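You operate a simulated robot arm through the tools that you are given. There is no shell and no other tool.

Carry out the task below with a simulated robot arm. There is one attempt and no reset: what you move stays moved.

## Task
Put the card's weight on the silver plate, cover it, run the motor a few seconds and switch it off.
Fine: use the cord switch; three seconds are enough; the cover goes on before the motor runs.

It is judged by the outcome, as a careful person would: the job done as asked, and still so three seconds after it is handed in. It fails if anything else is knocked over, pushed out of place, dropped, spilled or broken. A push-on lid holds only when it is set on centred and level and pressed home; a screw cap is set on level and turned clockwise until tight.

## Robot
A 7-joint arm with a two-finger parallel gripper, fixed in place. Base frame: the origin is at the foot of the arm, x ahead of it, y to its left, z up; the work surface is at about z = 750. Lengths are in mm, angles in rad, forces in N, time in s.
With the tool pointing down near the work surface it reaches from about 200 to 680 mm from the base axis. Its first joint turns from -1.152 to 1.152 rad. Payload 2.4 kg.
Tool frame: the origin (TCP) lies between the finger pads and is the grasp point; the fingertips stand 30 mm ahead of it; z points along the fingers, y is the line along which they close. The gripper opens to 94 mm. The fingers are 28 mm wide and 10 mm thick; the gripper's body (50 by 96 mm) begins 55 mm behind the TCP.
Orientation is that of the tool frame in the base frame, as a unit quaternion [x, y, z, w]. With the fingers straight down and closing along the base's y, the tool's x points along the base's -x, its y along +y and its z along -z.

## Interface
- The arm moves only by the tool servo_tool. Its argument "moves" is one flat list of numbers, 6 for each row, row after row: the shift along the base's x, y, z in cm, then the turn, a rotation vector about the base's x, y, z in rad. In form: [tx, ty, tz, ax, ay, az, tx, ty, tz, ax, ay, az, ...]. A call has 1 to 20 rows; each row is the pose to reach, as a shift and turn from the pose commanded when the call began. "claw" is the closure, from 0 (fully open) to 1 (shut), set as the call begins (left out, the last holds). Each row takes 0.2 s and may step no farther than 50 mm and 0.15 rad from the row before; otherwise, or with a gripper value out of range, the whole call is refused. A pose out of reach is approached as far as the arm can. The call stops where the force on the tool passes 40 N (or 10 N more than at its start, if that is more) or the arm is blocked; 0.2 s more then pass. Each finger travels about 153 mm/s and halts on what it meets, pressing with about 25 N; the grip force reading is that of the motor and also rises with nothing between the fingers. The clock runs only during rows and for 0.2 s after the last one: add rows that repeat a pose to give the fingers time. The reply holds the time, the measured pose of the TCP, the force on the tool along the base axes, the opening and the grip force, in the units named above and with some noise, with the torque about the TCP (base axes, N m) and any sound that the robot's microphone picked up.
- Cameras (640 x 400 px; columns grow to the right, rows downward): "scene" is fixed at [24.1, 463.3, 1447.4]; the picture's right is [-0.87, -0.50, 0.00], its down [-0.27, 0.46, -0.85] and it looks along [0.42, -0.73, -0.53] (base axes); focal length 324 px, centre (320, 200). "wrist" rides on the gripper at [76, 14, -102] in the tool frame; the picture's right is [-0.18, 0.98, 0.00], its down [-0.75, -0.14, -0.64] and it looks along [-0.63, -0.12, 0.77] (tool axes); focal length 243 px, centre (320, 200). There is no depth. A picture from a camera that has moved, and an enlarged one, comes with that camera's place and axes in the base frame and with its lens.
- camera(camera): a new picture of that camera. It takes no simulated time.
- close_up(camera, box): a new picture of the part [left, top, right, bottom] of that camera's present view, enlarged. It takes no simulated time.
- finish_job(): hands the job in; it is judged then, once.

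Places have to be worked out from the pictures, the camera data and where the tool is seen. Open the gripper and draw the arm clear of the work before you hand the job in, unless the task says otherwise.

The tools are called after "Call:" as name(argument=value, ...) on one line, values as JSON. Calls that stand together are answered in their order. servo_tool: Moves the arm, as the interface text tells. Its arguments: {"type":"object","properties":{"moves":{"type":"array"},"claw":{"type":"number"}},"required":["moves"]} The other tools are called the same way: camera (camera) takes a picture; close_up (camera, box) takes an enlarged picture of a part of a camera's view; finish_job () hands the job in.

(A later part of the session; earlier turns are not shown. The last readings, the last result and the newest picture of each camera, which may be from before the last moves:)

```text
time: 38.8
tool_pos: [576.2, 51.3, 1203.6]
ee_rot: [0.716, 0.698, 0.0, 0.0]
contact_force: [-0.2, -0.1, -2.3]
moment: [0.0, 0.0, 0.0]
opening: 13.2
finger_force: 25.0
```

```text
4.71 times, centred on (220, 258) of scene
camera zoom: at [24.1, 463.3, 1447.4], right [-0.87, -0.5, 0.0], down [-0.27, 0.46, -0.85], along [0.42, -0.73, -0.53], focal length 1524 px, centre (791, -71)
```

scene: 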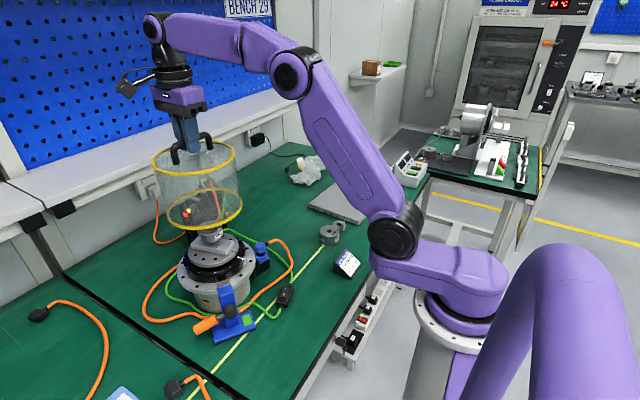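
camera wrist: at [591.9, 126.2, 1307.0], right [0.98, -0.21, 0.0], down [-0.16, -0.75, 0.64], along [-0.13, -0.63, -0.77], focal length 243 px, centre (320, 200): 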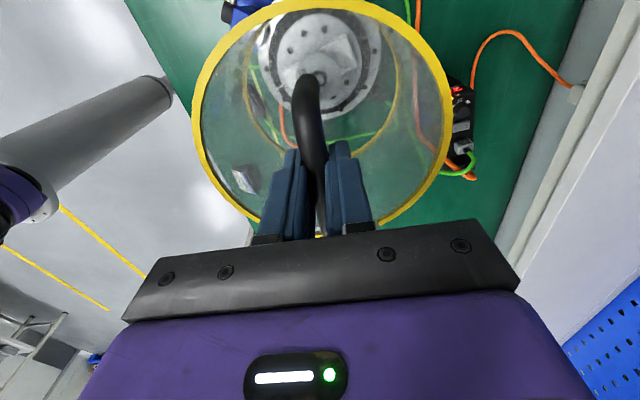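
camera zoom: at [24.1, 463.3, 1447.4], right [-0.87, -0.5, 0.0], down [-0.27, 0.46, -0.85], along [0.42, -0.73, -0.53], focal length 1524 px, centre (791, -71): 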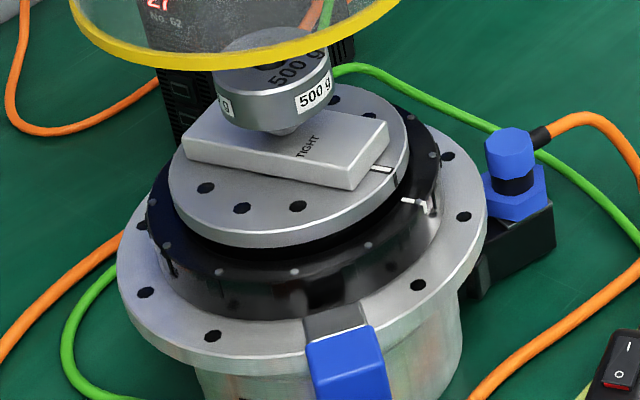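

Measurements suggest the cover's axis is about 2 mm too far +x and a few mm short in +y. I correct (-2, +3) mm and lower until the rim is just above the plate level, where there is still ample lateral room, for a finer check.

Call:
servo_tool(moves=[-0.2, 0.3, 0, 0, 0, 0, -0.2, 0.3, -2, 0, 0, 0, -0.2, 0.3, -4, 0, 0, 0, -0.2, 0.3, -6, 0, 0, 0, -0.2, 0.3, -8, 0, 0, 0, -0.2, 0.3, -10, 0, 0, 0, -0.2, 0.3, -11.5, 0, 0, 0, -0.2, 0.3, -11.5, 0, 0, 0, -0.2, 0.3, -11.5, 0, 0, 0])

Call:
close_up(camera="wrist", box=[180, 0, 460, 180])

Call:
close_up(camera="scene", box=[160, 170, 270, 290])

Call:
close_up(camera="scene", box=[170, 225, 260, 290])

```text
time: 40.8
tool_pos: [574.0, 53.6, 1085.0]
ee_rot: [0.716, 0.698, 0.0, 0.0]
contact_force: [-0.1, 0.3, -1.7]
moment: [0.03, -0.01, -0.02]
opening: 13.5
finger_force: 25.3
```

```text
2.22 times, centred on (320, 90) of wrist
camera zoom: at [589.3, 128.8, 1188.9], right [0.98, -0.21, 0.0], down [-0.16, -0.75, 0.64], along [-0.13, -0.63, -0.77], focal length 539 px, centre (320, 444)
```

zoom: 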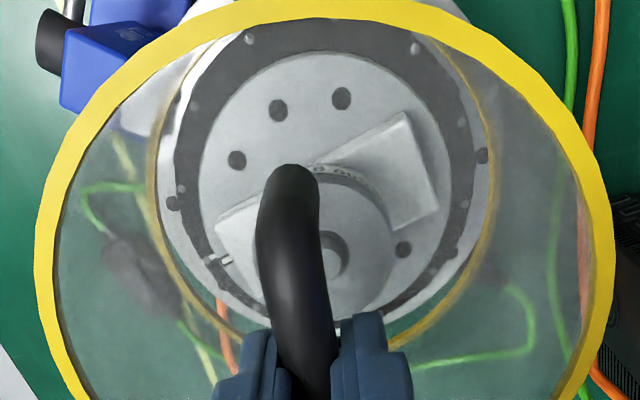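

```text
3.33 times, centred on (215, 230) of scene
camera zoom: at [24.1, 463.3, 1447.4], right [-0.87, -0.5, 0.0], down [-0.27, 0.46, -0.85], along [0.42, -0.73, -0.53], focal length 1080 px, centre (670, 100)
```

zoom: 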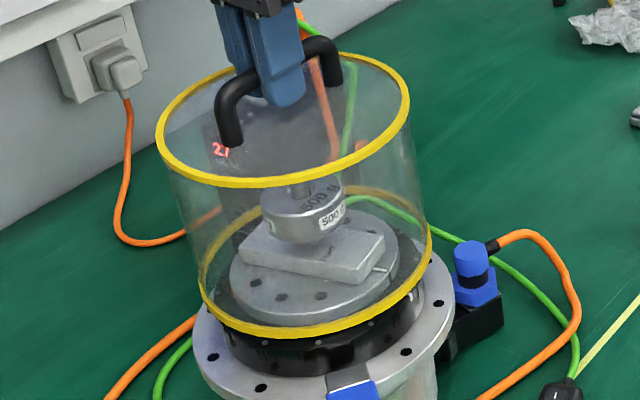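

```text
6.15 times, centred on (215, 258) of scene
camera zoom: at [24.1, 463.3, 1447.4], right [-0.87, -0.5, 0.0], down [-0.27, 0.46, -0.85], along [0.42, -0.73, -0.53], focal length 1993 px, centre (966, -154)
```

zoom: 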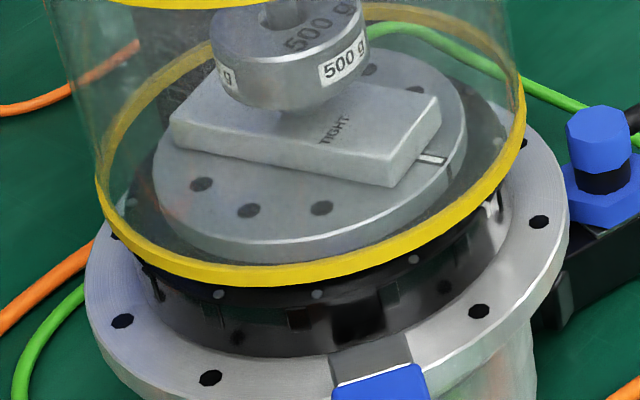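

Now rim and plate are at equal height, so relative measurement is reliable. I zoom on the edges in both views to get the exact offset.

Call:
close_up(camera="wrist", box=[235, 20, 325, 150])

Call:
close_up(camera="wrist", box=[320, 20, 410, 150])

Call:
close_up(camera="scene", box=[175, 235, 220, 285])

Call:
close_up(camera="scene", box=[215, 230, 260, 280])

```text
3.08 times, centred on (280, 85) of wrist
camera zoom: at [589.3, 128.8, 1188.9], right [0.98, -0.21, 0.0], down [-0.16, -0.75, 0.64], along [-0.13, -0.63, -0.77], focal length 746 px, centre (443, 554)
```

zoom: 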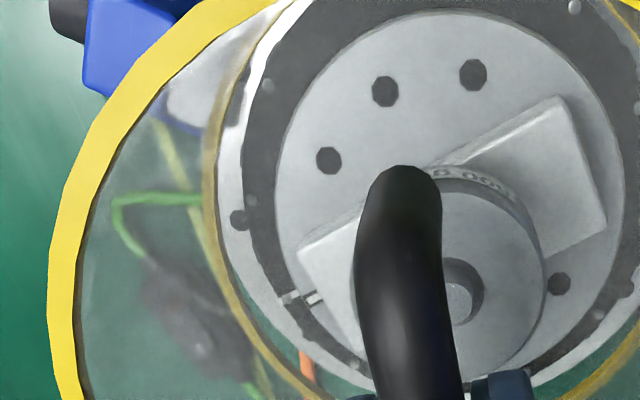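

```text
3.08 times, centred on (365, 85) of wrist
camera zoom: at [589.3, 128.8, 1188.9], right [0.98, -0.21, 0.0], down [-0.16, -0.75, 0.64], along [-0.13, -0.63, -0.77], focal length 746 px, centre (182, 554)
```

zoom: 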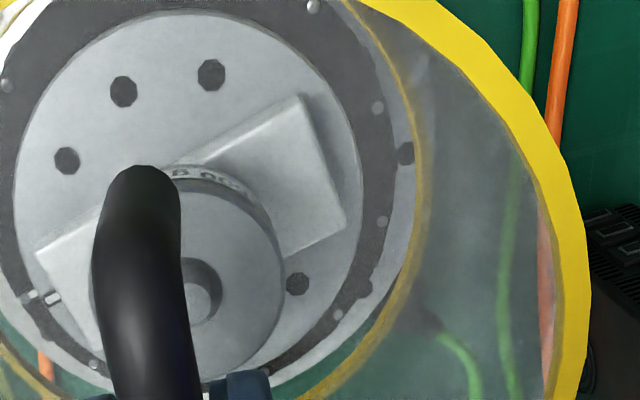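

```text
8.00 times, centred on (198, 260) of scene
camera zoom: at [24.1, 463.3, 1447.4], right [-0.87, -0.5, 0.0], down [-0.27, 0.46, -0.85], along [0.42, -0.73, -0.53], focal length 2591 px, centre (1300, -280)
```

zoom: 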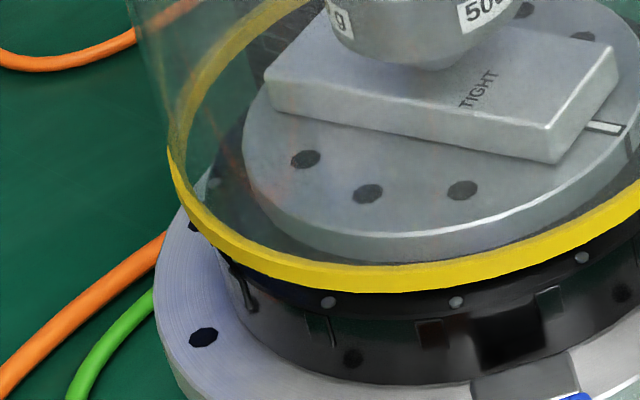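

```text
8.00 times, centred on (238, 255) of scene
camera zoom: at [24.1, 463.3, 1447.4], right [-0.87, -0.5, 0.0], down [-0.27, 0.46, -0.85], along [0.42, -0.73, -0.53], focal length 2591 px, centre (980, -240)
```

zoom: 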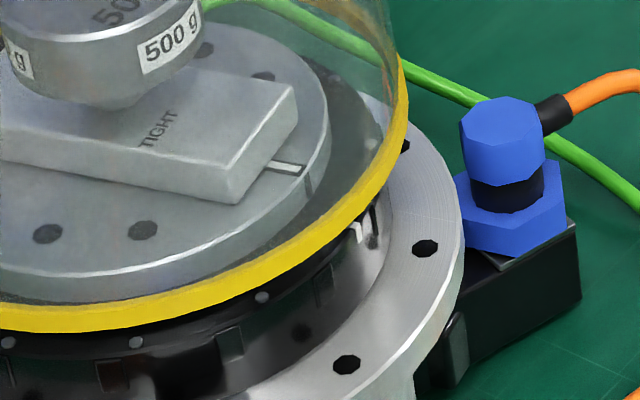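

Estimated correction is (+1.6, +0.9) mm; rim inner radius ≈80 vs black ring ≈77. Before lowering I check the clamp finger's reach over the flange.

Call:
close_up(camera="scene", box=[205, 262, 255, 302])

Call:
close_up(camera="wrist", box=[215, 0, 305, 60])

Call:
camera(camera="wrist")

```text
10.00 times, centred on (230, 282) of scene
camera zoom: at [24.1, 463.3, 1447.4], right [-0.87, -0.5, 0.0], down [-0.27, 0.46, -0.85], along [0.42, -0.73, -0.53], focal length 3239 px, centre (1220, -620)
```

zoom: 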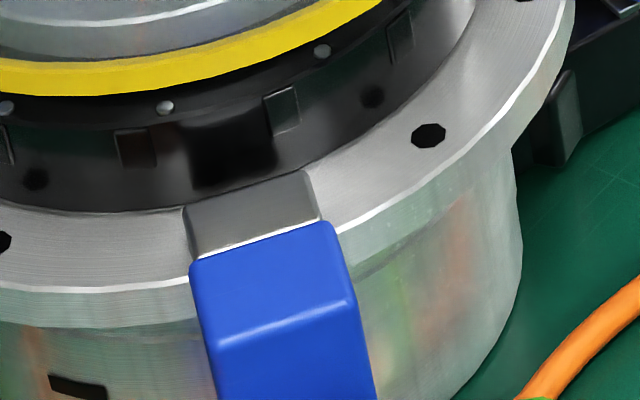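

```text
6.67 times, centred on (260, 30) of wrist
camera zoom: at [589.3, 128.8, 1188.9], right [0.98, -0.21, 0.0], down [-0.16, -0.75, 0.64], along [-0.13, -0.63, -0.77], focal length 1618 px, centre (720, 1333)
```

zoom: 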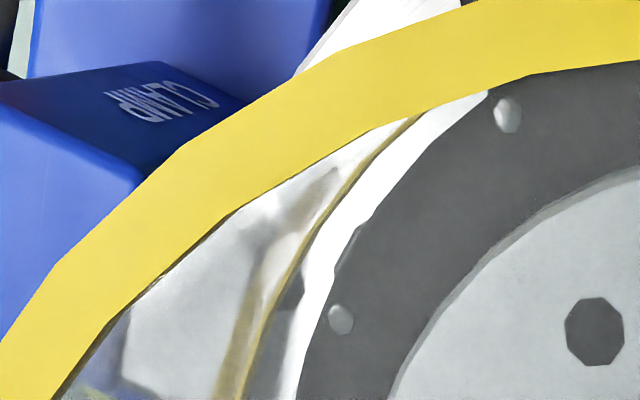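

```text
taken
camera wrist: at [589.3, 128.8, 1188.9], right [0.98, -0.21, 0.0], down [-0.16, -0.75, 0.64], along [-0.13, -0.63, -0.77], focal length 243 px, centre (320, 200)
```

wrist: 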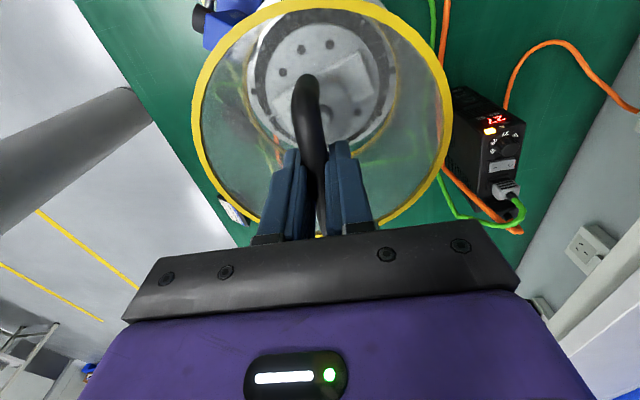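

The clamp finger ends right at about the cover's outer radius, so centring matters. I apply the (+1.6, +0.9) mm correction and re-measure.

Call:
servo_tool(moves=[0.16, 0.09, -0.2, 0, 0, 0, 0.16, 0.09, -0.2, 0, 0, 0, 0.16, 0.09, -0.2, 0, 0, 0])

Call:
close_up(camera="wrist", box=[235, 20, 325, 150])

Call:
close_up(camera="wrist", box=[320, 20, 410, 150])

Call:
close_up(camera="scene", box=[175, 235, 220, 285])

Call:
close_up(camera="scene", box=[215, 230, 260, 280])

```text
time: 41.6
tool_pos: [576.2, 54.4, 1083.4]
ee_rot: [0.717, 0.698, 0.001, 0.0]
contact_force: [0.1, 0.3, -1.5]
moment: [0.03, 0.03, 0.02]
opening: 13.2
finger_force: 24.9
```

```text
3.08 times, centred on (280, 85) of wrist
camera zoom: at [590.9, 129.4, 1187.3], right [0.98, -0.21, 0.0], down [-0.16, -0.75, 0.64], along [-0.13, -0.63, -0.77], focal length 746 px, centre (443, 554)
```

zoom: 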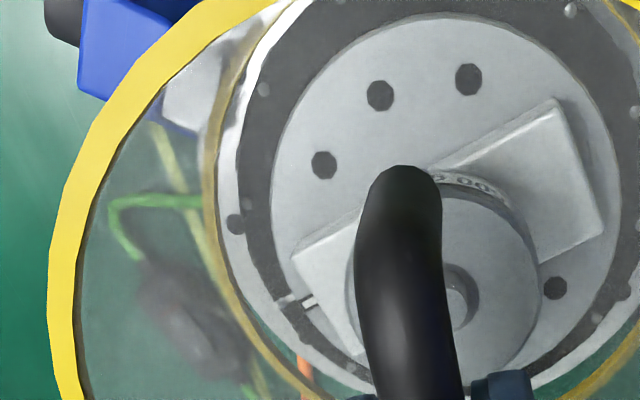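

```text
3.08 times, centred on (365, 85) of wrist
camera zoom: at [590.9, 129.4, 1187.3], right [0.98, -0.21, 0.0], down [-0.16, -0.75, 0.64], along [-0.13, -0.63, -0.77], focal length 746 px, centre (182, 554)
```

zoom: 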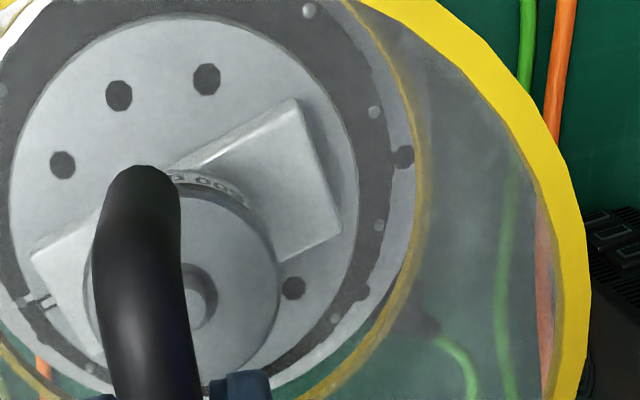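

```text
8.00 times, centred on (198, 260) of scene
camera zoom: at [24.1, 463.3, 1447.4], right [-0.87, -0.5, 0.0], down [-0.27, 0.46, -0.85], along [0.42, -0.73, -0.53], focal length 2591 px, centre (1300, -280)
```

zoom: 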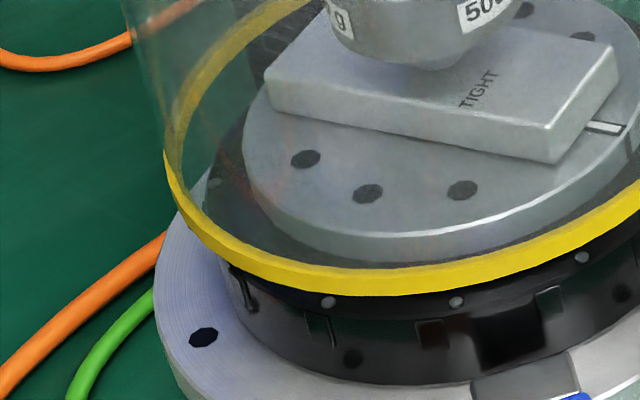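

```text
8.00 times, centred on (238, 255) of scene
camera zoom: at [24.1, 463.3, 1447.4], right [-0.87, -0.5, 0.0], down [-0.27, 0.46, -0.85], along [0.42, -0.73, -0.53], focal length 2591 px, centre (980, -240)
```

zoom: 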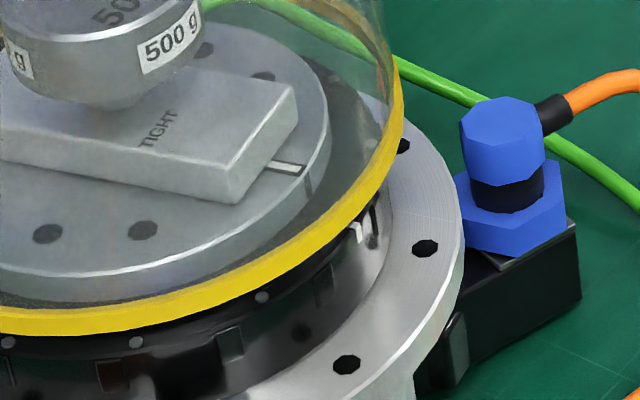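

Wrist view is now centred; the scene view still asks for about 1.3 mm in +y. I apply it and lower 10 mm to the level of the black ring's top edge.

Call:
servo_tool(moves=[0.01, 0.13, 0, 0, 0, 0, 0.01, 0.13, -0.3, 0, 0, 0, 0.01, 0.13, -0.6, 0, 0, 0, 0.01, 0.13, -1.0, 0, 0, 0, 0.01, 0.13, -1.0, 0, 0, 0])

Call:
close_up(camera="wrist", box=[235, 20, 325, 150])

Call:
close_up(camera="wrist", box=[320, 20, 410, 150])

Call:
close_up(camera="scene", box=[175, 235, 220, 285])

Call:
close_up(camera="scene", box=[215, 230, 260, 280])

```text
time: 42.8
tool_pos: [574.8, 54.1, 1073.4]
ee_rot: [0.716, 0.698, -0.001, 0.0]
contact_force: [0.5, 0.2, -2.6]
moment: [0.03, 0.0, 0.0]
opening: 13.2
finger_force: 24.6
```

```text
3.08 times, centred on (280, 85) of wrist
camera zoom: at [590.8, 130.2, 1177.5], right [0.98, -0.21, 0.0], down [-0.16, -0.75, 0.64], along [-0.13, -0.63, -0.77], focal length 746 px, centre (443, 554)
```

zoom: 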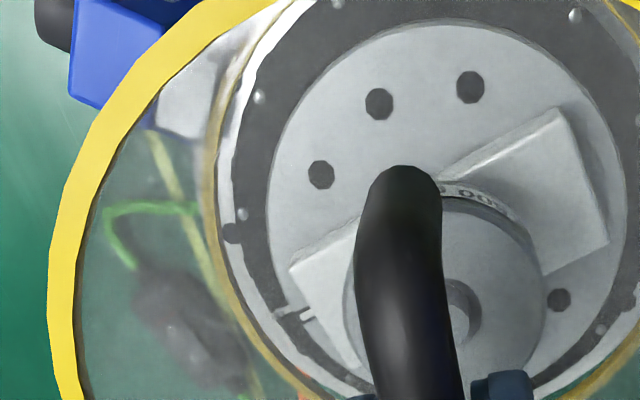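

```text
3.08 times, centred on (365, 85) of wrist
camera zoom: at [590.8, 130.2, 1177.5], right [0.98, -0.21, 0.0], down [-0.16, -0.75, 0.64], along [-0.13, -0.63, -0.77], focal length 746 px, centre (182, 554)
```

zoom: 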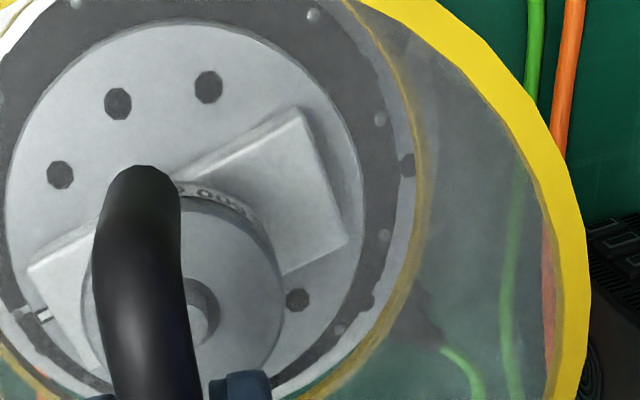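

```text
8.00 times, centred on (198, 260) of scene
camera zoom: at [24.1, 463.3, 1447.4], right [-0.87, -0.5, 0.0], down [-0.27, 0.46, -0.85], along [0.42, -0.73, -0.53], focal length 2591 px, centre (1300, -280)
```

zoom: 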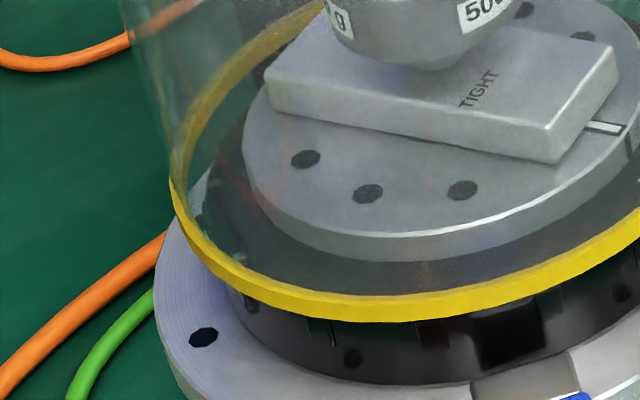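

```text
8.00 times, centred on (238, 255) of scene
camera zoom: at [24.1, 463.3, 1447.4], right [-0.87, -0.5, 0.0], down [-0.27, 0.46, -0.85], along [0.42, -0.73, -0.53], focal length 2591 px, centre (980, -240)
```

zoom: 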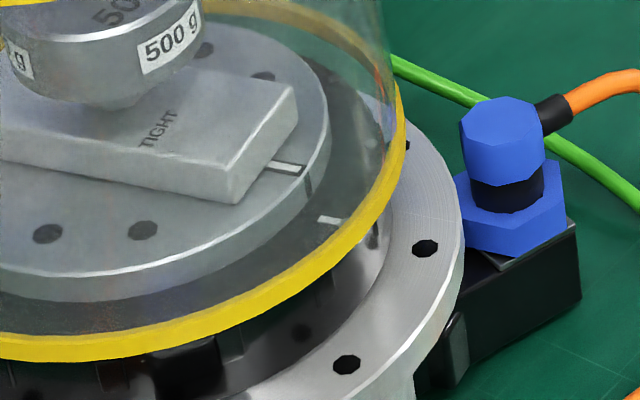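

Now within ~0.5 mm in both views. I lower another 25 mm, watching the force.

Call:
servo_tool(moves=[0.03, 0.04, -0.5, 0, 0, 0, 0.03, 0.04, -1.0, 0, 0, 0, 0.03, 0.04, -1.5, 0, 0, 0, 0.03, 0.04, -2.0, 0, 0, 0, 0.03, 0.04, -2.0, 0, 0, 0])

Call:
close_up(camera="scene", box=[170, 215, 265, 300])

Call:
close_up(camera="wrist", box=[180, 0, 460, 180])

Call:
close_up(camera="scene", box=[205, 262, 255, 302])

```text
time: 44.0
tool_pos: [575.6, 55.6, 1053.1]
ee_rot: [0.716, 0.698, 0.0, 0.0]
contact_force: [-0.4, 0.8, -2.7]
moment: [0.03, -0.03, 0.01]
opening: 13.6
finger_force: 25.1
```

```text
4.71 times, centred on (218, 258) of scene
camera zoom: at [24.1, 463.3, 1447.4], right [-0.87, -0.5, 0.0], down [-0.27, 0.46, -0.85], along [0.42, -0.73, -0.53], focal length 1524 px, centre (802, -71)
```

zoom: 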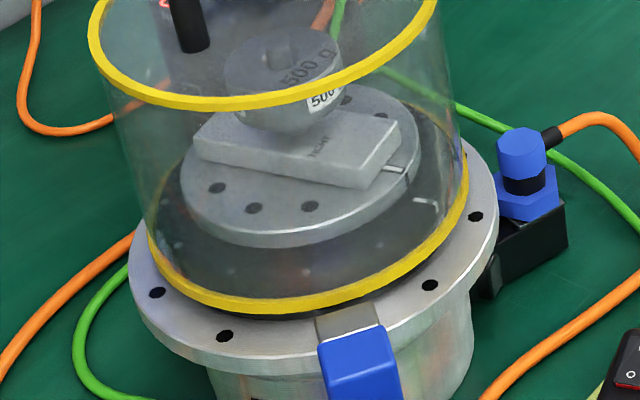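

```text
2.22 times, centred on (320, 90) of wrist
camera zoom: at [590.5, 130.6, 1156.8], right [0.98, -0.21, 0.0], down [-0.16, -0.75, 0.64], along [-0.13, -0.63, -0.77], focal length 539 px, centre (320, 444)
```

zoom: 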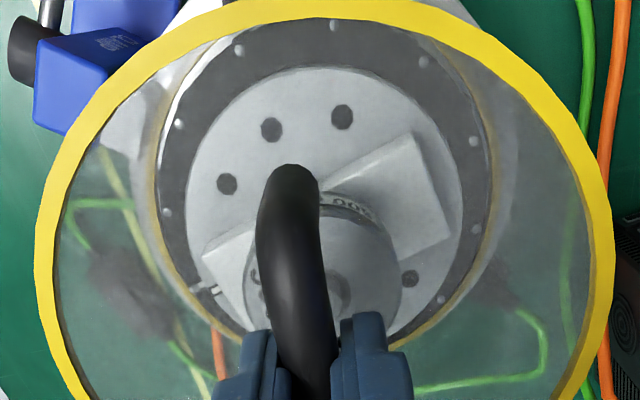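

```text
10.00 times, centred on (230, 282) of scene
camera zoom: at [24.1, 463.3, 1447.4], right [-0.87, -0.5, 0.0], down [-0.27, 0.46, -0.85], along [0.42, -0.73, -0.53], focal length 3239 px, centre (1220, -620)
```

zoom: 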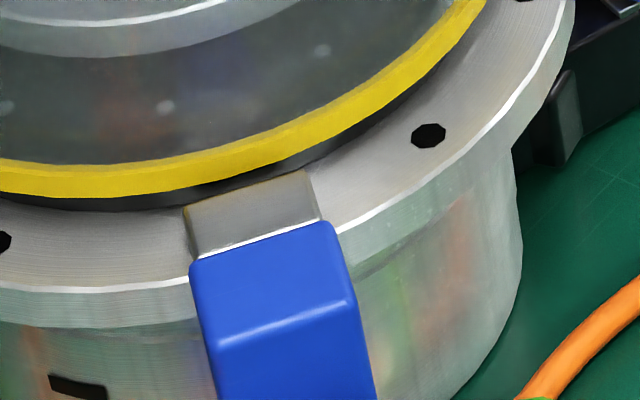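

The rim is ~10–15 mm above the flange. I check the gap between rim and clamp finger from the wrist side.

Call:
close_up(camera="wrist", box=[235, 10, 285, 60])

Call:
close_up(camera="wrist", box=[225, 20, 315, 130])

Call:
close_up(camera="scene", box=[218, 270, 243, 290])

```text
8.00 times, centred on (260, 35) of wrist
camera zoom: at [590.5, 130.6, 1156.8], right [0.98, -0.21, 0.0], down [-0.16, -0.75, 0.64], along [-0.13, -0.63, -0.77], focal length 1941 px, centre (800, 1520)
```

zoom: 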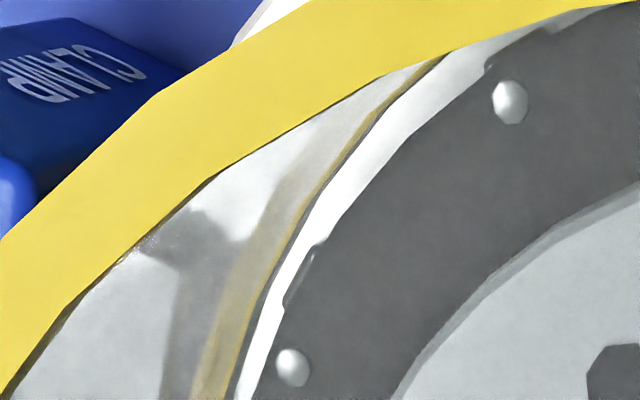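

```text
3.64 times, centred on (270, 75) of wrist
camera zoom: at [590.5, 130.6, 1156.8], right [0.98, -0.21, 0.0], down [-0.16, -0.75, 0.64], along [-0.13, -0.63, -0.77], focal length 882 px, centre (502, 654)
```

zoom: 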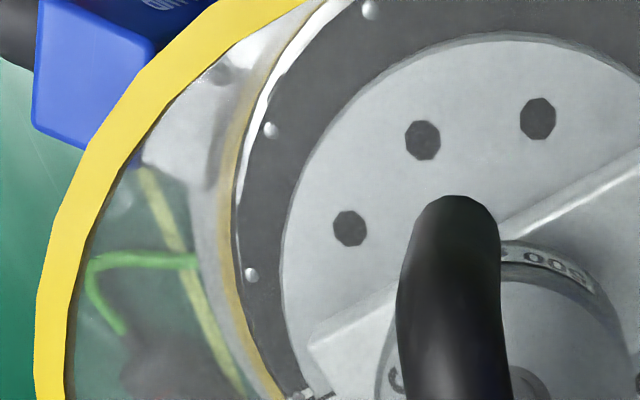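

```text
16.00 times, centred on (230, 280) of scene
camera zoom: at [24.1, 463.3, 1447.4], right [-0.87, -0.5, 0.0], down [-0.27, 0.46, -0.85], along [0.42, -0.73, -0.53], focal length 5182 px, centre (1752, -1080)
```

zoom: 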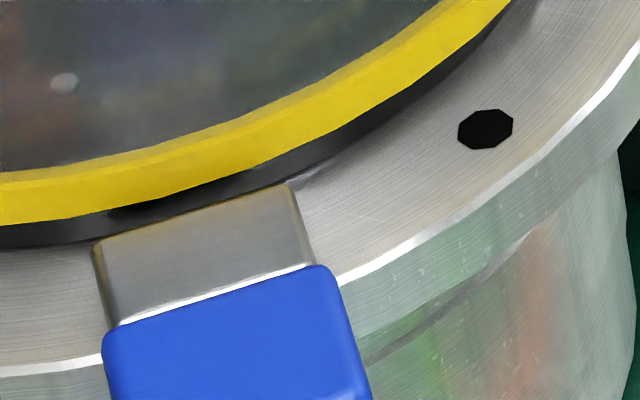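

I check left/right clearance of the rim to the black ring again at this lower height.

Call:
close_up(camera="wrist", box=[335, 20, 425, 130])

Call:
close_up(camera="scene", box=[175, 240, 215, 285])

Call:
close_up(camera="scene", box=[230, 230, 270, 280])

```text
3.64 times, centred on (380, 75) of wrist
camera zoom: at [590.5, 130.6, 1156.8], right [0.98, -0.21, 0.0], down [-0.16, -0.75, 0.64], along [-0.13, -0.63, -0.77], focal length 882 px, centre (102, 654)
```

zoom: 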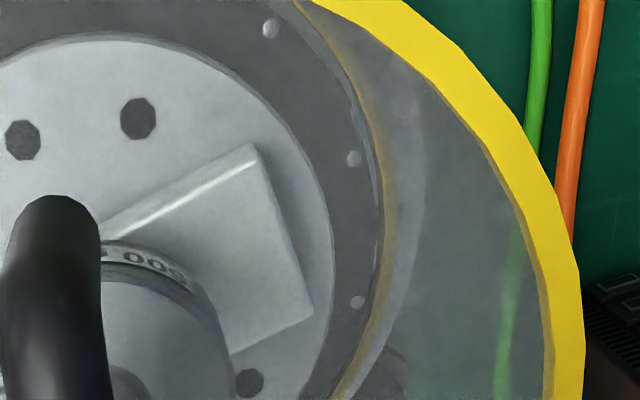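

```text
8.89 times, centred on (195, 262) of scene
camera zoom: at [24.1, 463.3, 1447.4], right [-0.87, -0.5, 0.0], down [-0.27, 0.46, -0.85], along [0.42, -0.73, -0.53], focal length 2879 px, centre (1431, -356)
```

zoom: 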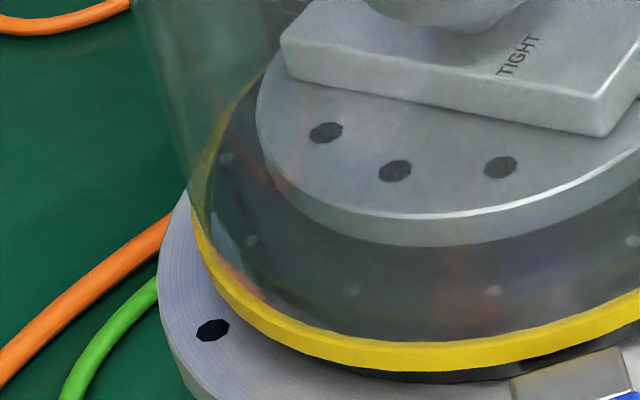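

```text
8.00 times, centred on (250, 255) of scene
camera zoom: at [24.1, 463.3, 1447.4], right [-0.87, -0.5, 0.0], down [-0.27, 0.46, -0.85], along [0.42, -0.73, -0.53], focal length 2591 px, centre (880, -240)
```

zoom: 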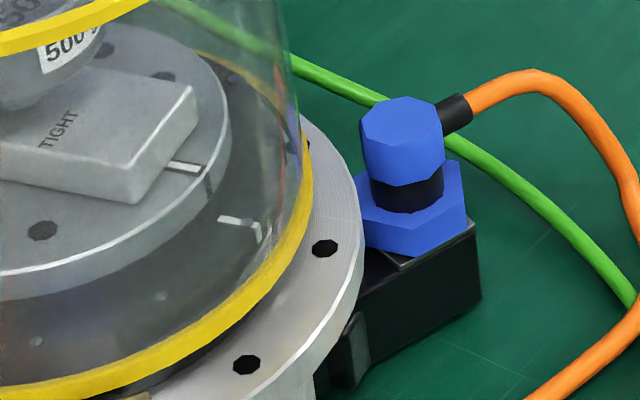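

Offsets are within about 1 mm: I add (+0.7, -0.4) mm and continue down in small steps, watching for contact.

Call:
servo_tool(moves=[0.07, -0.04, -0.2, 0, 0, 0, 0.07, -0.04, -0.4, 0, 0, 0, 0.07, -0.04, -0.6, 0, 0, 0, 0.07, -0.04, -0.6, 0, 0, 0])

Call:
close_up(camera="scene", box=[170, 215, 265, 300])

Call:
close_up(camera="scene", box=[215, 268, 245, 292])

Call:
close_up(camera="wrist", box=[180, 0, 460, 180])

```text
time: 45.0
tool_pos: [575.7, 54.5, 1046.7]
ee_rot: [0.716, 0.698, 0.001, 0.0]
contact_force: [0.9, -1.4, -3.0]
moment: [0.04, 0.02, -0.02]
opening: 13.3
finger_force: 25.3
```

```text
4.71 times, centred on (218, 258) of scene
camera zoom: at [24.1, 463.3, 1447.4], right [-0.87, -0.5, 0.0], down [-0.27, 0.46, -0.85], along [0.42, -0.73, -0.53], focal length 1524 px, centre (802, -71)
```

zoom: 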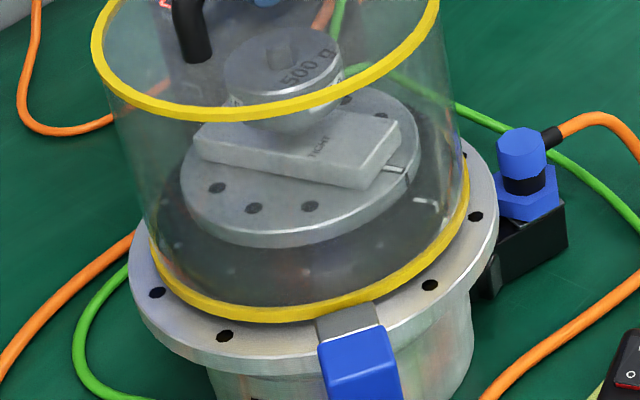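

```text
16.00 times, centred on (230, 280) of scene
camera zoom: at [24.1, 463.3, 1447.4], right [-0.87, -0.5, 0.0], down [-0.27, 0.46, -0.85], along [0.42, -0.73, -0.53], focal length 5182 px, centre (1760, -1080)
```

zoom: 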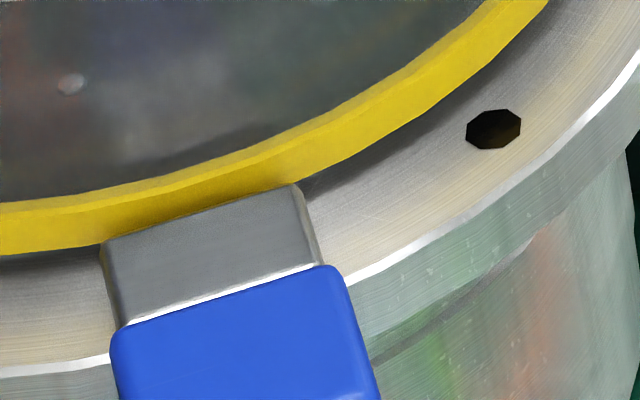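

```text
2.22 times, centred on (320, 90) of wrist
camera zoom: at [591.3, 130.2, 1150.1], right [0.98, -0.21, 0.0], down [-0.16, -0.75, 0.64], along [-0.13, -0.63, -0.77], focal length 539 px, centre (320, 444)
```

zoom: 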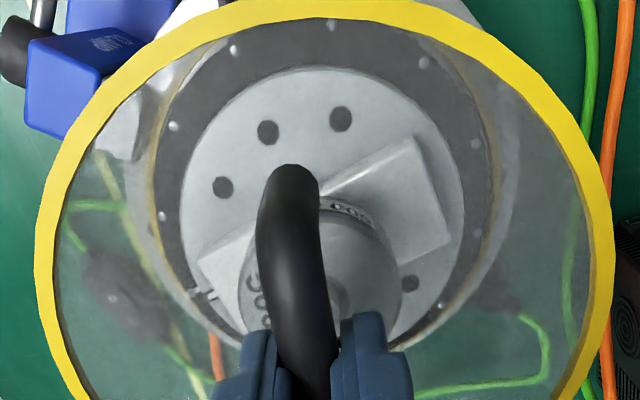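

The clamp finger now occludes the rim, i.e. the rim passes inside it with no contact. I lower further in 2 mm steps.

Call:
servo_tool(moves=[0, 0, -0.2, 0, 0, 0, 0, 0, -0.4, 0, 0, 0, 0, 0, -0.6, 0, 0, 0, 0, 0, -0.6, 0, 0, 0])

Call:
close_up(camera="scene", box=[170, 215, 265, 300])

Call:
close_up(camera="scene", box=[215, 268, 245, 292])

```text
time: 46.0
tool_pos: [576.6, 55.0, 1040.1]
ee_rot: [0.717, 0.697, -0.001, 0.001]
contact_force: [0.3, 0.9, -2.7]
moment: [0.05, 0.03, 0.02]
opening: 13.4
finger_force: 24.6
```

```text
4.71 times, centred on (218, 258) of scene
camera zoom: at [24.1, 463.3, 1447.4], right [-0.87, -0.5, 0.0], down [-0.27, 0.46, -0.85], along [0.42, -0.73, -0.53], focal length 1524 px, centre (802, -71)
```

zoom: 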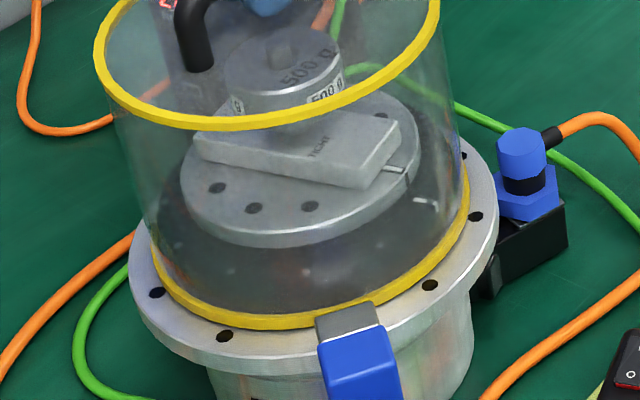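

```text
16.00 times, centred on (230, 280) of scene
camera zoom: at [24.1, 463.3, 1447.4], right [-0.87, -0.5, 0.0], down [-0.27, 0.46, -0.85], along [0.42, -0.73, -0.53], focal length 5182 px, centre (1760, -1080)
```

zoom: 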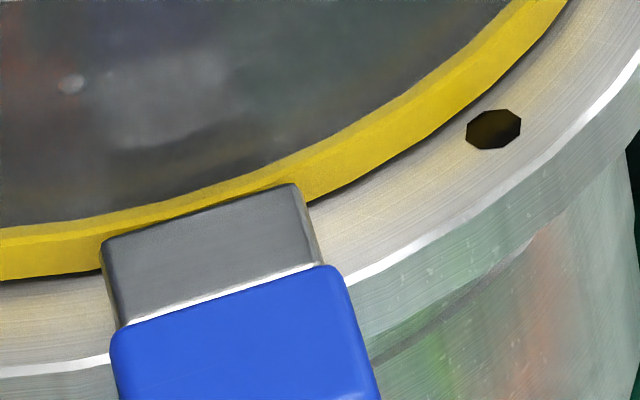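

The rim is nearly on the flange. I go down in 1 mm steps until contact shows.

Call:
servo_tool(moves=[0, 0, -0.1, 0, 0, 0, 0, 0, -0.2, 0, 0, 0, 0, 0, -0.3, 0, 0, 0, 0, 0, -0.3, 0, 0, 0])

Call:
close_up(camera="scene", box=[170, 215, 265, 300])

Call:
close_up(camera="wrist", box=[180, 0, 460, 180])

```text
time: 47.0
tool_pos: [576.5, 54.6, 1038.2]
ee_rot: [0.717, 0.697, 0.0, 0.0]
contact_force: [0.8, -0.1, -3.1]
moment: [0.01, -0.01, 0.0]
opening: 13.6
finger_force: 24.9
```

```text
4.71 times, centred on (218, 258) of scene
camera zoom: at [24.1, 463.3, 1447.4], right [-0.87, -0.5, 0.0], down [-0.27, 0.46, -0.85], along [0.42, -0.73, -0.53], focal length 1524 px, centre (802, -71)
```

zoom: 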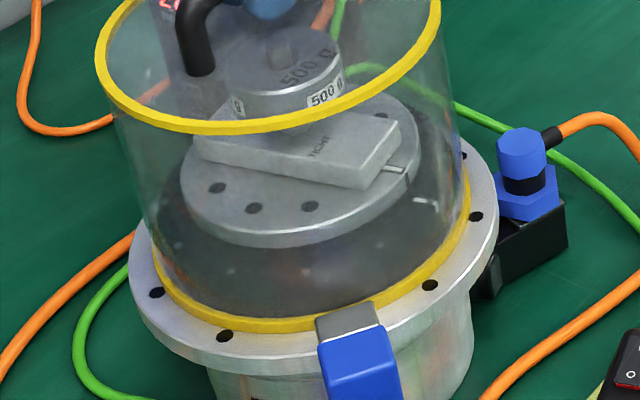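

```text
2.22 times, centred on (320, 90) of wrist
camera zoom: at [591.9, 129.9, 1141.7], right [0.98, -0.21, 0.0], down [-0.16, -0.75, 0.64], along [-0.13, -0.63, -0.77], focal length 539 px, centre (320, 444)
```

zoom: 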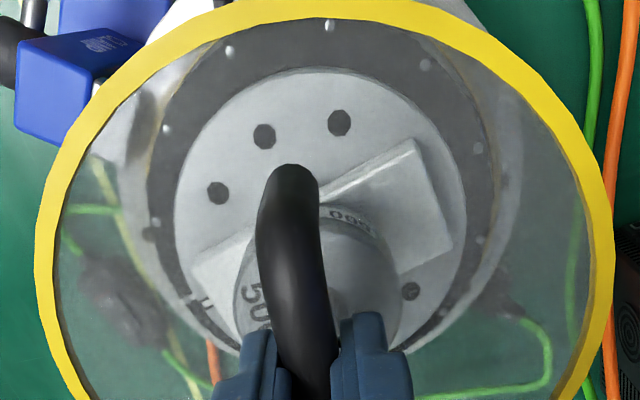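

Still only the cover's own weight on the tool. I step down another 3 mm.

Call:
servo_tool(moves=[0, 0, -0.1, 0, 0, 0, 0, 0, -0.2, 0, 0, 0, 0, 0, -0.3, 0, 0, 0])

Call:
close_up(camera="scene", box=[170, 215, 265, 300])

Call:
close_up(camera="scene", box=[215, 268, 245, 292])

```text
time: 47.8
tool_pos: [576.7, 54.9, 1038.3]
ee_rot: [0.716, 0.698, 0.002, 0.002]
contact_force: [-3.8, -2.1, 26.7]
moment: [0.12, 0.04, -0.05]
opening: 13.2
finger_force: 24.7
```

```text
4.71 times, centred on (218, 258) of scene
camera zoom: at [23.5, 463.1, 1447.5], right [-0.87, -0.5, 0.0], down [-0.27, 0.46, -0.85], along [0.42, -0.73, -0.53], focal length 1524 px, centre (802, -71)
```

zoom: 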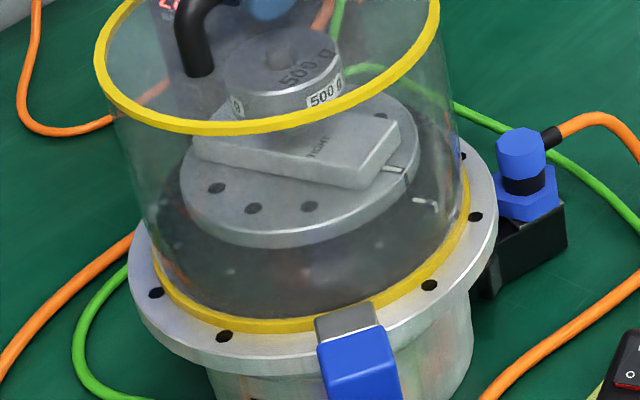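

```text
16.00 times, centred on (230, 280) of scene
camera zoom: at [23.5, 463.1, 1447.5], right [-0.87, -0.5, 0.0], down [-0.27, 0.46, -0.85], along [0.42, -0.73, -0.53], focal length 5182 px, centre (1760, -1080)
```

zoom: 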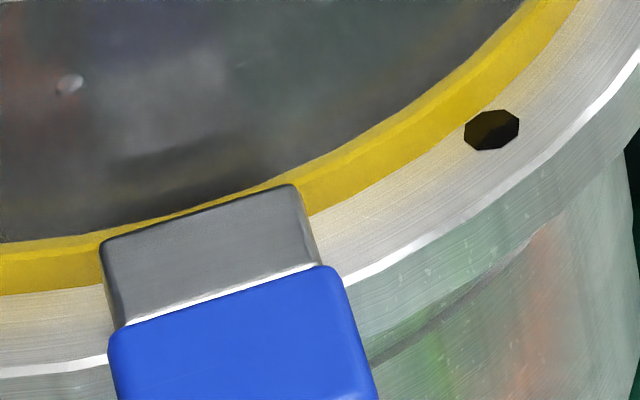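

Contact at +27 N with the rim flush on the flange: the cover is seated. I ease the push by 2 mm and check centring before letting go.

Call:
servo_tool(moves=[0, 0, 0.1, 0, 0, 0, 0, 0, 0.2, 0, 0, 0, 0, 0, 0.2, 0, 0, 0])

Call:
close_up(camera="scene", box=[172, 240, 212, 290])

Call:
close_up(camera="scene", box=[225, 235, 265, 285])

Call:
close_up(camera="wrist", box=[220, 0, 420, 160])

```text
time: 48.6
tool_pos: [577.1, 54.5, 1038.7]
ee_rot: [0.716, 0.698, 0.002, 0.001]
contact_force: [7.5, 0.1, 20.9]
moment: [0.06, -0.1, -0.03]
opening: 13.3
finger_force: 24.7
```

```text
8.00 times, centred on (192, 265) of scene
camera zoom: at [23.9, 463.2, 1447.5], right [-0.87, -0.5, 0.0], down [-0.27, 0.46, -0.85], along [0.42, -0.73, -0.53], focal length 2591 px, centre (1344, -320)
```

zoom: 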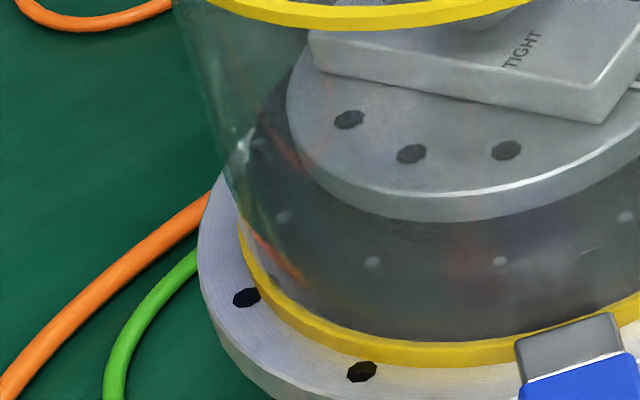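

```text
8.00 times, centred on (245, 260) of scene
camera zoom: at [23.9, 463.2, 1447.5], right [-0.87, -0.5, 0.0], down [-0.27, 0.46, -0.85], along [0.42, -0.73, -0.53], focal length 2591 px, centre (920, -280)
```

zoom: 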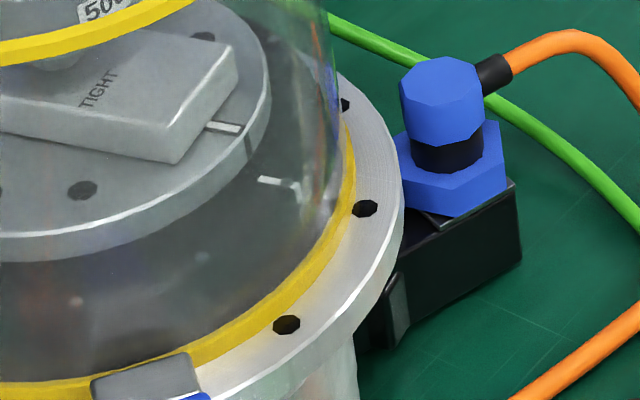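

```text
2.50 times, centred on (320, 80) of wrist
camera zoom: at [591.9, 129.9, 1141.2], right [0.98, -0.21, 0.0], down [-0.16, -0.75, 0.64], along [-0.13, -0.63, -0.77], focal length 606 px, centre (320, 500)
```

zoom: 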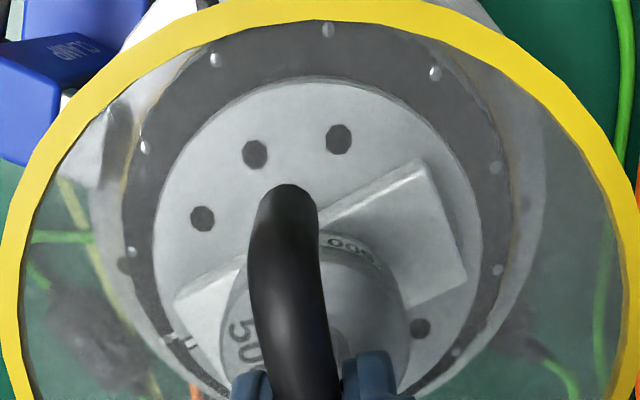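

Rim and flange are concentric in the scene view within a fraction of a mm. There is still 21 N of push, so I ease up another 1.5 mm before opening.

Call:
servo_tool(moves=[0, 0, 0.08, 0, 0, 0, 0, 0, 0.15, 0, 0, 0, 0, 0, 0.15, 0, 0, 0])

```text
time: 49.4
tool_pos: [575.0, 55.4, 1036.9]
ee_rot: [0.717, 0.698, -0.002, -0.001]
contact_force: [2.8, -0.9, 5.4]
moment: [0.24, -0.06, -0.04]
opening: 13.4
finger_force: 25.2
```

The push is now small. I open the gripper moderately and retract straight up.

Call:
servo_tool(moves=[0, 0, 0, 0, 0, 0, 0, 0, 0, 0, 0, 0], claw=0.5)

Call:
close_up(camera="scene", box=[160, 170, 270, 300])

Call:
camera(camera="wrist")

```text
time: 50.0
tool_pos: [575.9, 55.4, 1038.7]
ee_rot: [0.716, 0.698, -0.001, 0.0]
contact_force: [0.4, 0.7, -0.8]
moment: [-0.02, -0.01, -0.02]
opening: 47.0
finger_force: 0.0
```

```text
3.08 times, centred on (215, 235) of scene
camera zoom: at [24.1, 463.3, 1447.5], right [-0.87, -0.5, 0.0], down [-0.27, 0.46, -0.85], along [0.42, -0.73, -0.53], focal length 996 px, centre (643, 92)
```

zoom: 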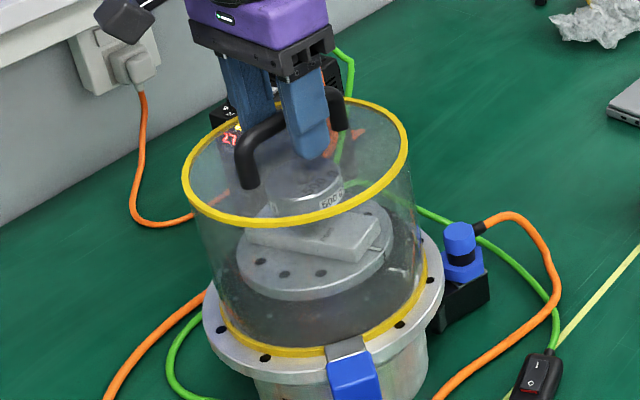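

```text
taken
camera wrist: at [591.4, 130.4, 1141.7], right [0.98, -0.21, 0.0], down [-0.16, -0.75, 0.64], along [-0.14, -0.63, -0.77], focal length 243 px, centre (320, 200)
```

wrist: 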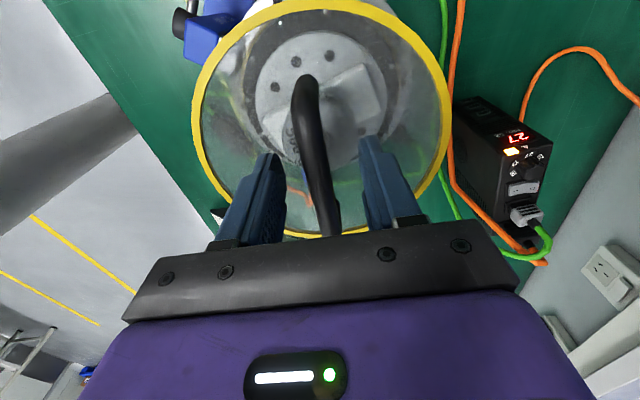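

The cover stands on the flange and the gripper is free of the handle. I retract straight up, then swing to above the cord switch turning the tool to yaw +0.37 in line with the rocker.

Call:
servo_tool(moves=[0, 0, 4, 0, 0, 0, 0, 0, 8, 0, 0, 0, 0, 0, 12, 0, 0, 0, -1.18, -0.51, 12, 0, 0, 0.1404, -2.36, -1.01, 12, 0, 0, 0.2809, -3.54, -1.52, 12, 0, 0, 0.4213, -4.71, -2.03, 12, 0, 0, 0.5617, -5.89, -2.54, 12, 0, 0, 0.7021, -7.07, -3.04, 12, 0, 0, 0.8426, -8.25, -3.55, 12, 0, 0, 0.983, -9.43, -4.06, 12, 0, 0, 1.1234, -10.61, -4.56, 12, 0, 0, 1.2639, -11.79, -5.07, 12, 0, 0, 1.4043, -12.96, -5.58, 9, 0, 0, 1.5447, -14.14, -6.09, 5.5, 0, 0, 1.6851, -15.32, -6.59, 2, 0, 0, 1.8256, -16.5, -7.1, -2, 0, 0, 1.966, -16.5, -7.1, -2, 0, 0, 1.966])

Call:
camera(camera="wrist")

Call:
camera(camera="scene")

Call:
close_up(camera="scene", box=[155, 170, 275, 310])

```text
time: 53.8
tool_pos: [408.4, -19.1, 1017.9]
ee_rot: [-0.185, 0.983, 0.0, 0.0]
contact_force: [0.8, 0.1, 0.0]
moment: [0.04, 0.0, 0.02]
opening: 47.1
finger_force: 0.0
```

```text
taken
camera wrist: at [331.9, -33.8, 1122.0], right [-0.19, 0.98, 0.0], down [0.75, 0.14, 0.64], along [0.63, 0.12, -0.77], focal length 243 px, centre (320, 200)
```

wrist: 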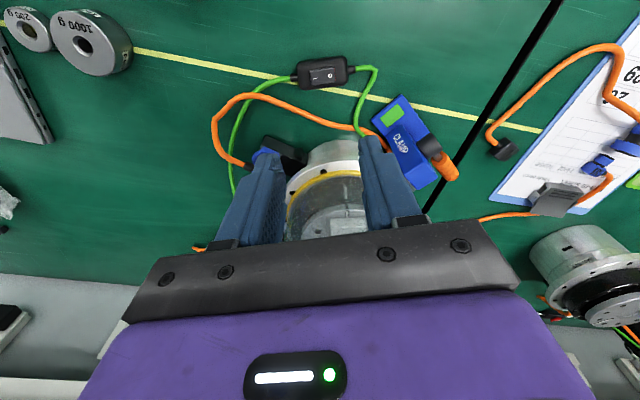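

```text
taken
```

scene: 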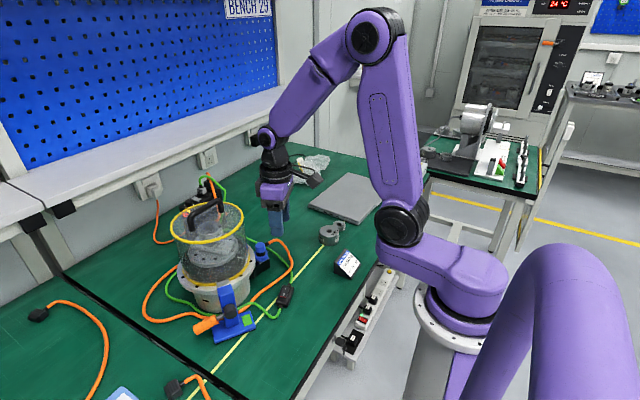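

```text
2.86 times, centred on (215, 240) of scene
camera zoom: at [24.1, 463.3, 1447.5], right [-0.87, -0.5, 0.0], down [-0.27, 0.46, -0.85], along [0.42, -0.73, -0.53], focal length 925 px, centre (620, 86)
```

zoom: 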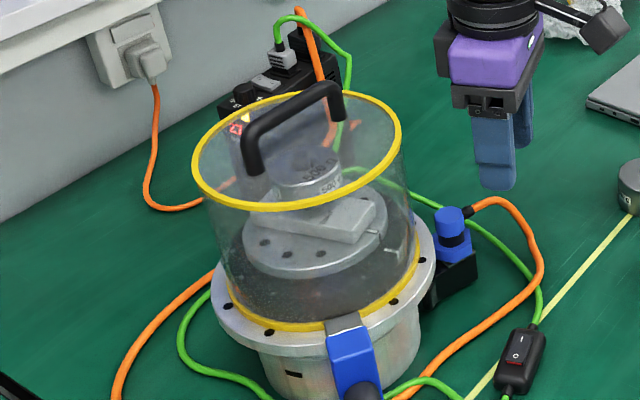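

The cover stays put. I verify its seating all round and look at the switch from here.

Call:
close_up(camera="scene", box=[172, 235, 262, 300])

Call:
close_up(camera="wrist", box=[285, 45, 360, 100])

Call:
close_up(camera="wrist", box=[270, 130, 400, 240])

```text
6.15 times, centred on (217, 268) of scene
camera zoom: at [24.1, 463.3, 1447.5], right [-0.87, -0.5, 0.0], down [-0.27, 0.46, -0.85], along [0.42, -0.73, -0.53], focal length 1993 px, centre (954, -215)
```

zoom: 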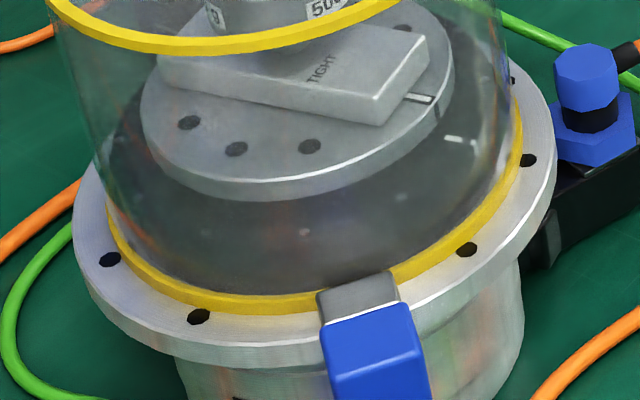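

```text
7.27 times, centred on (322, 72) of wrist
camera zoom: at [331.9, -33.8, 1122.0], right [-0.19, 0.98, 0.0], down [0.75, 0.14, 0.64], along [0.63, 0.12, -0.77], focal length 1764 px, centre (302, 1127)
```

zoom: 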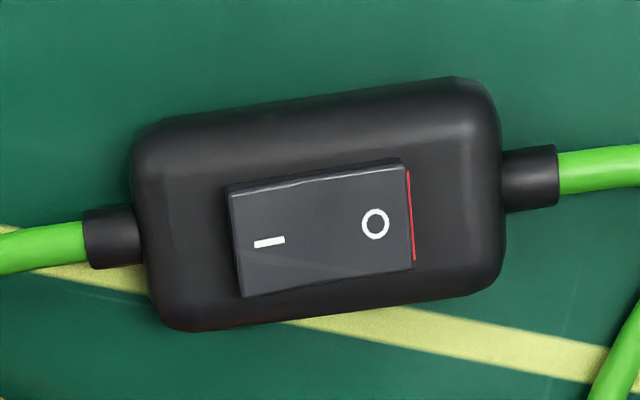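

```text
3.64 times, centred on (335, 185) of wrist
camera zoom: at [331.9, -33.8, 1122.0], right [-0.19, 0.98, 0.0], down [0.75, 0.14, 0.64], along [0.63, 0.12, -0.77], focal length 882 px, centre (266, 254)
```

zoom: 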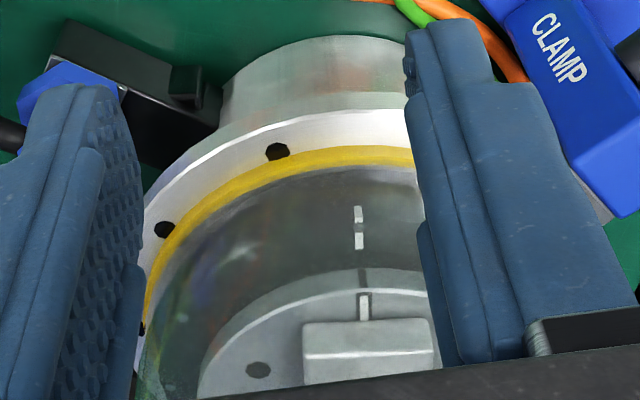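

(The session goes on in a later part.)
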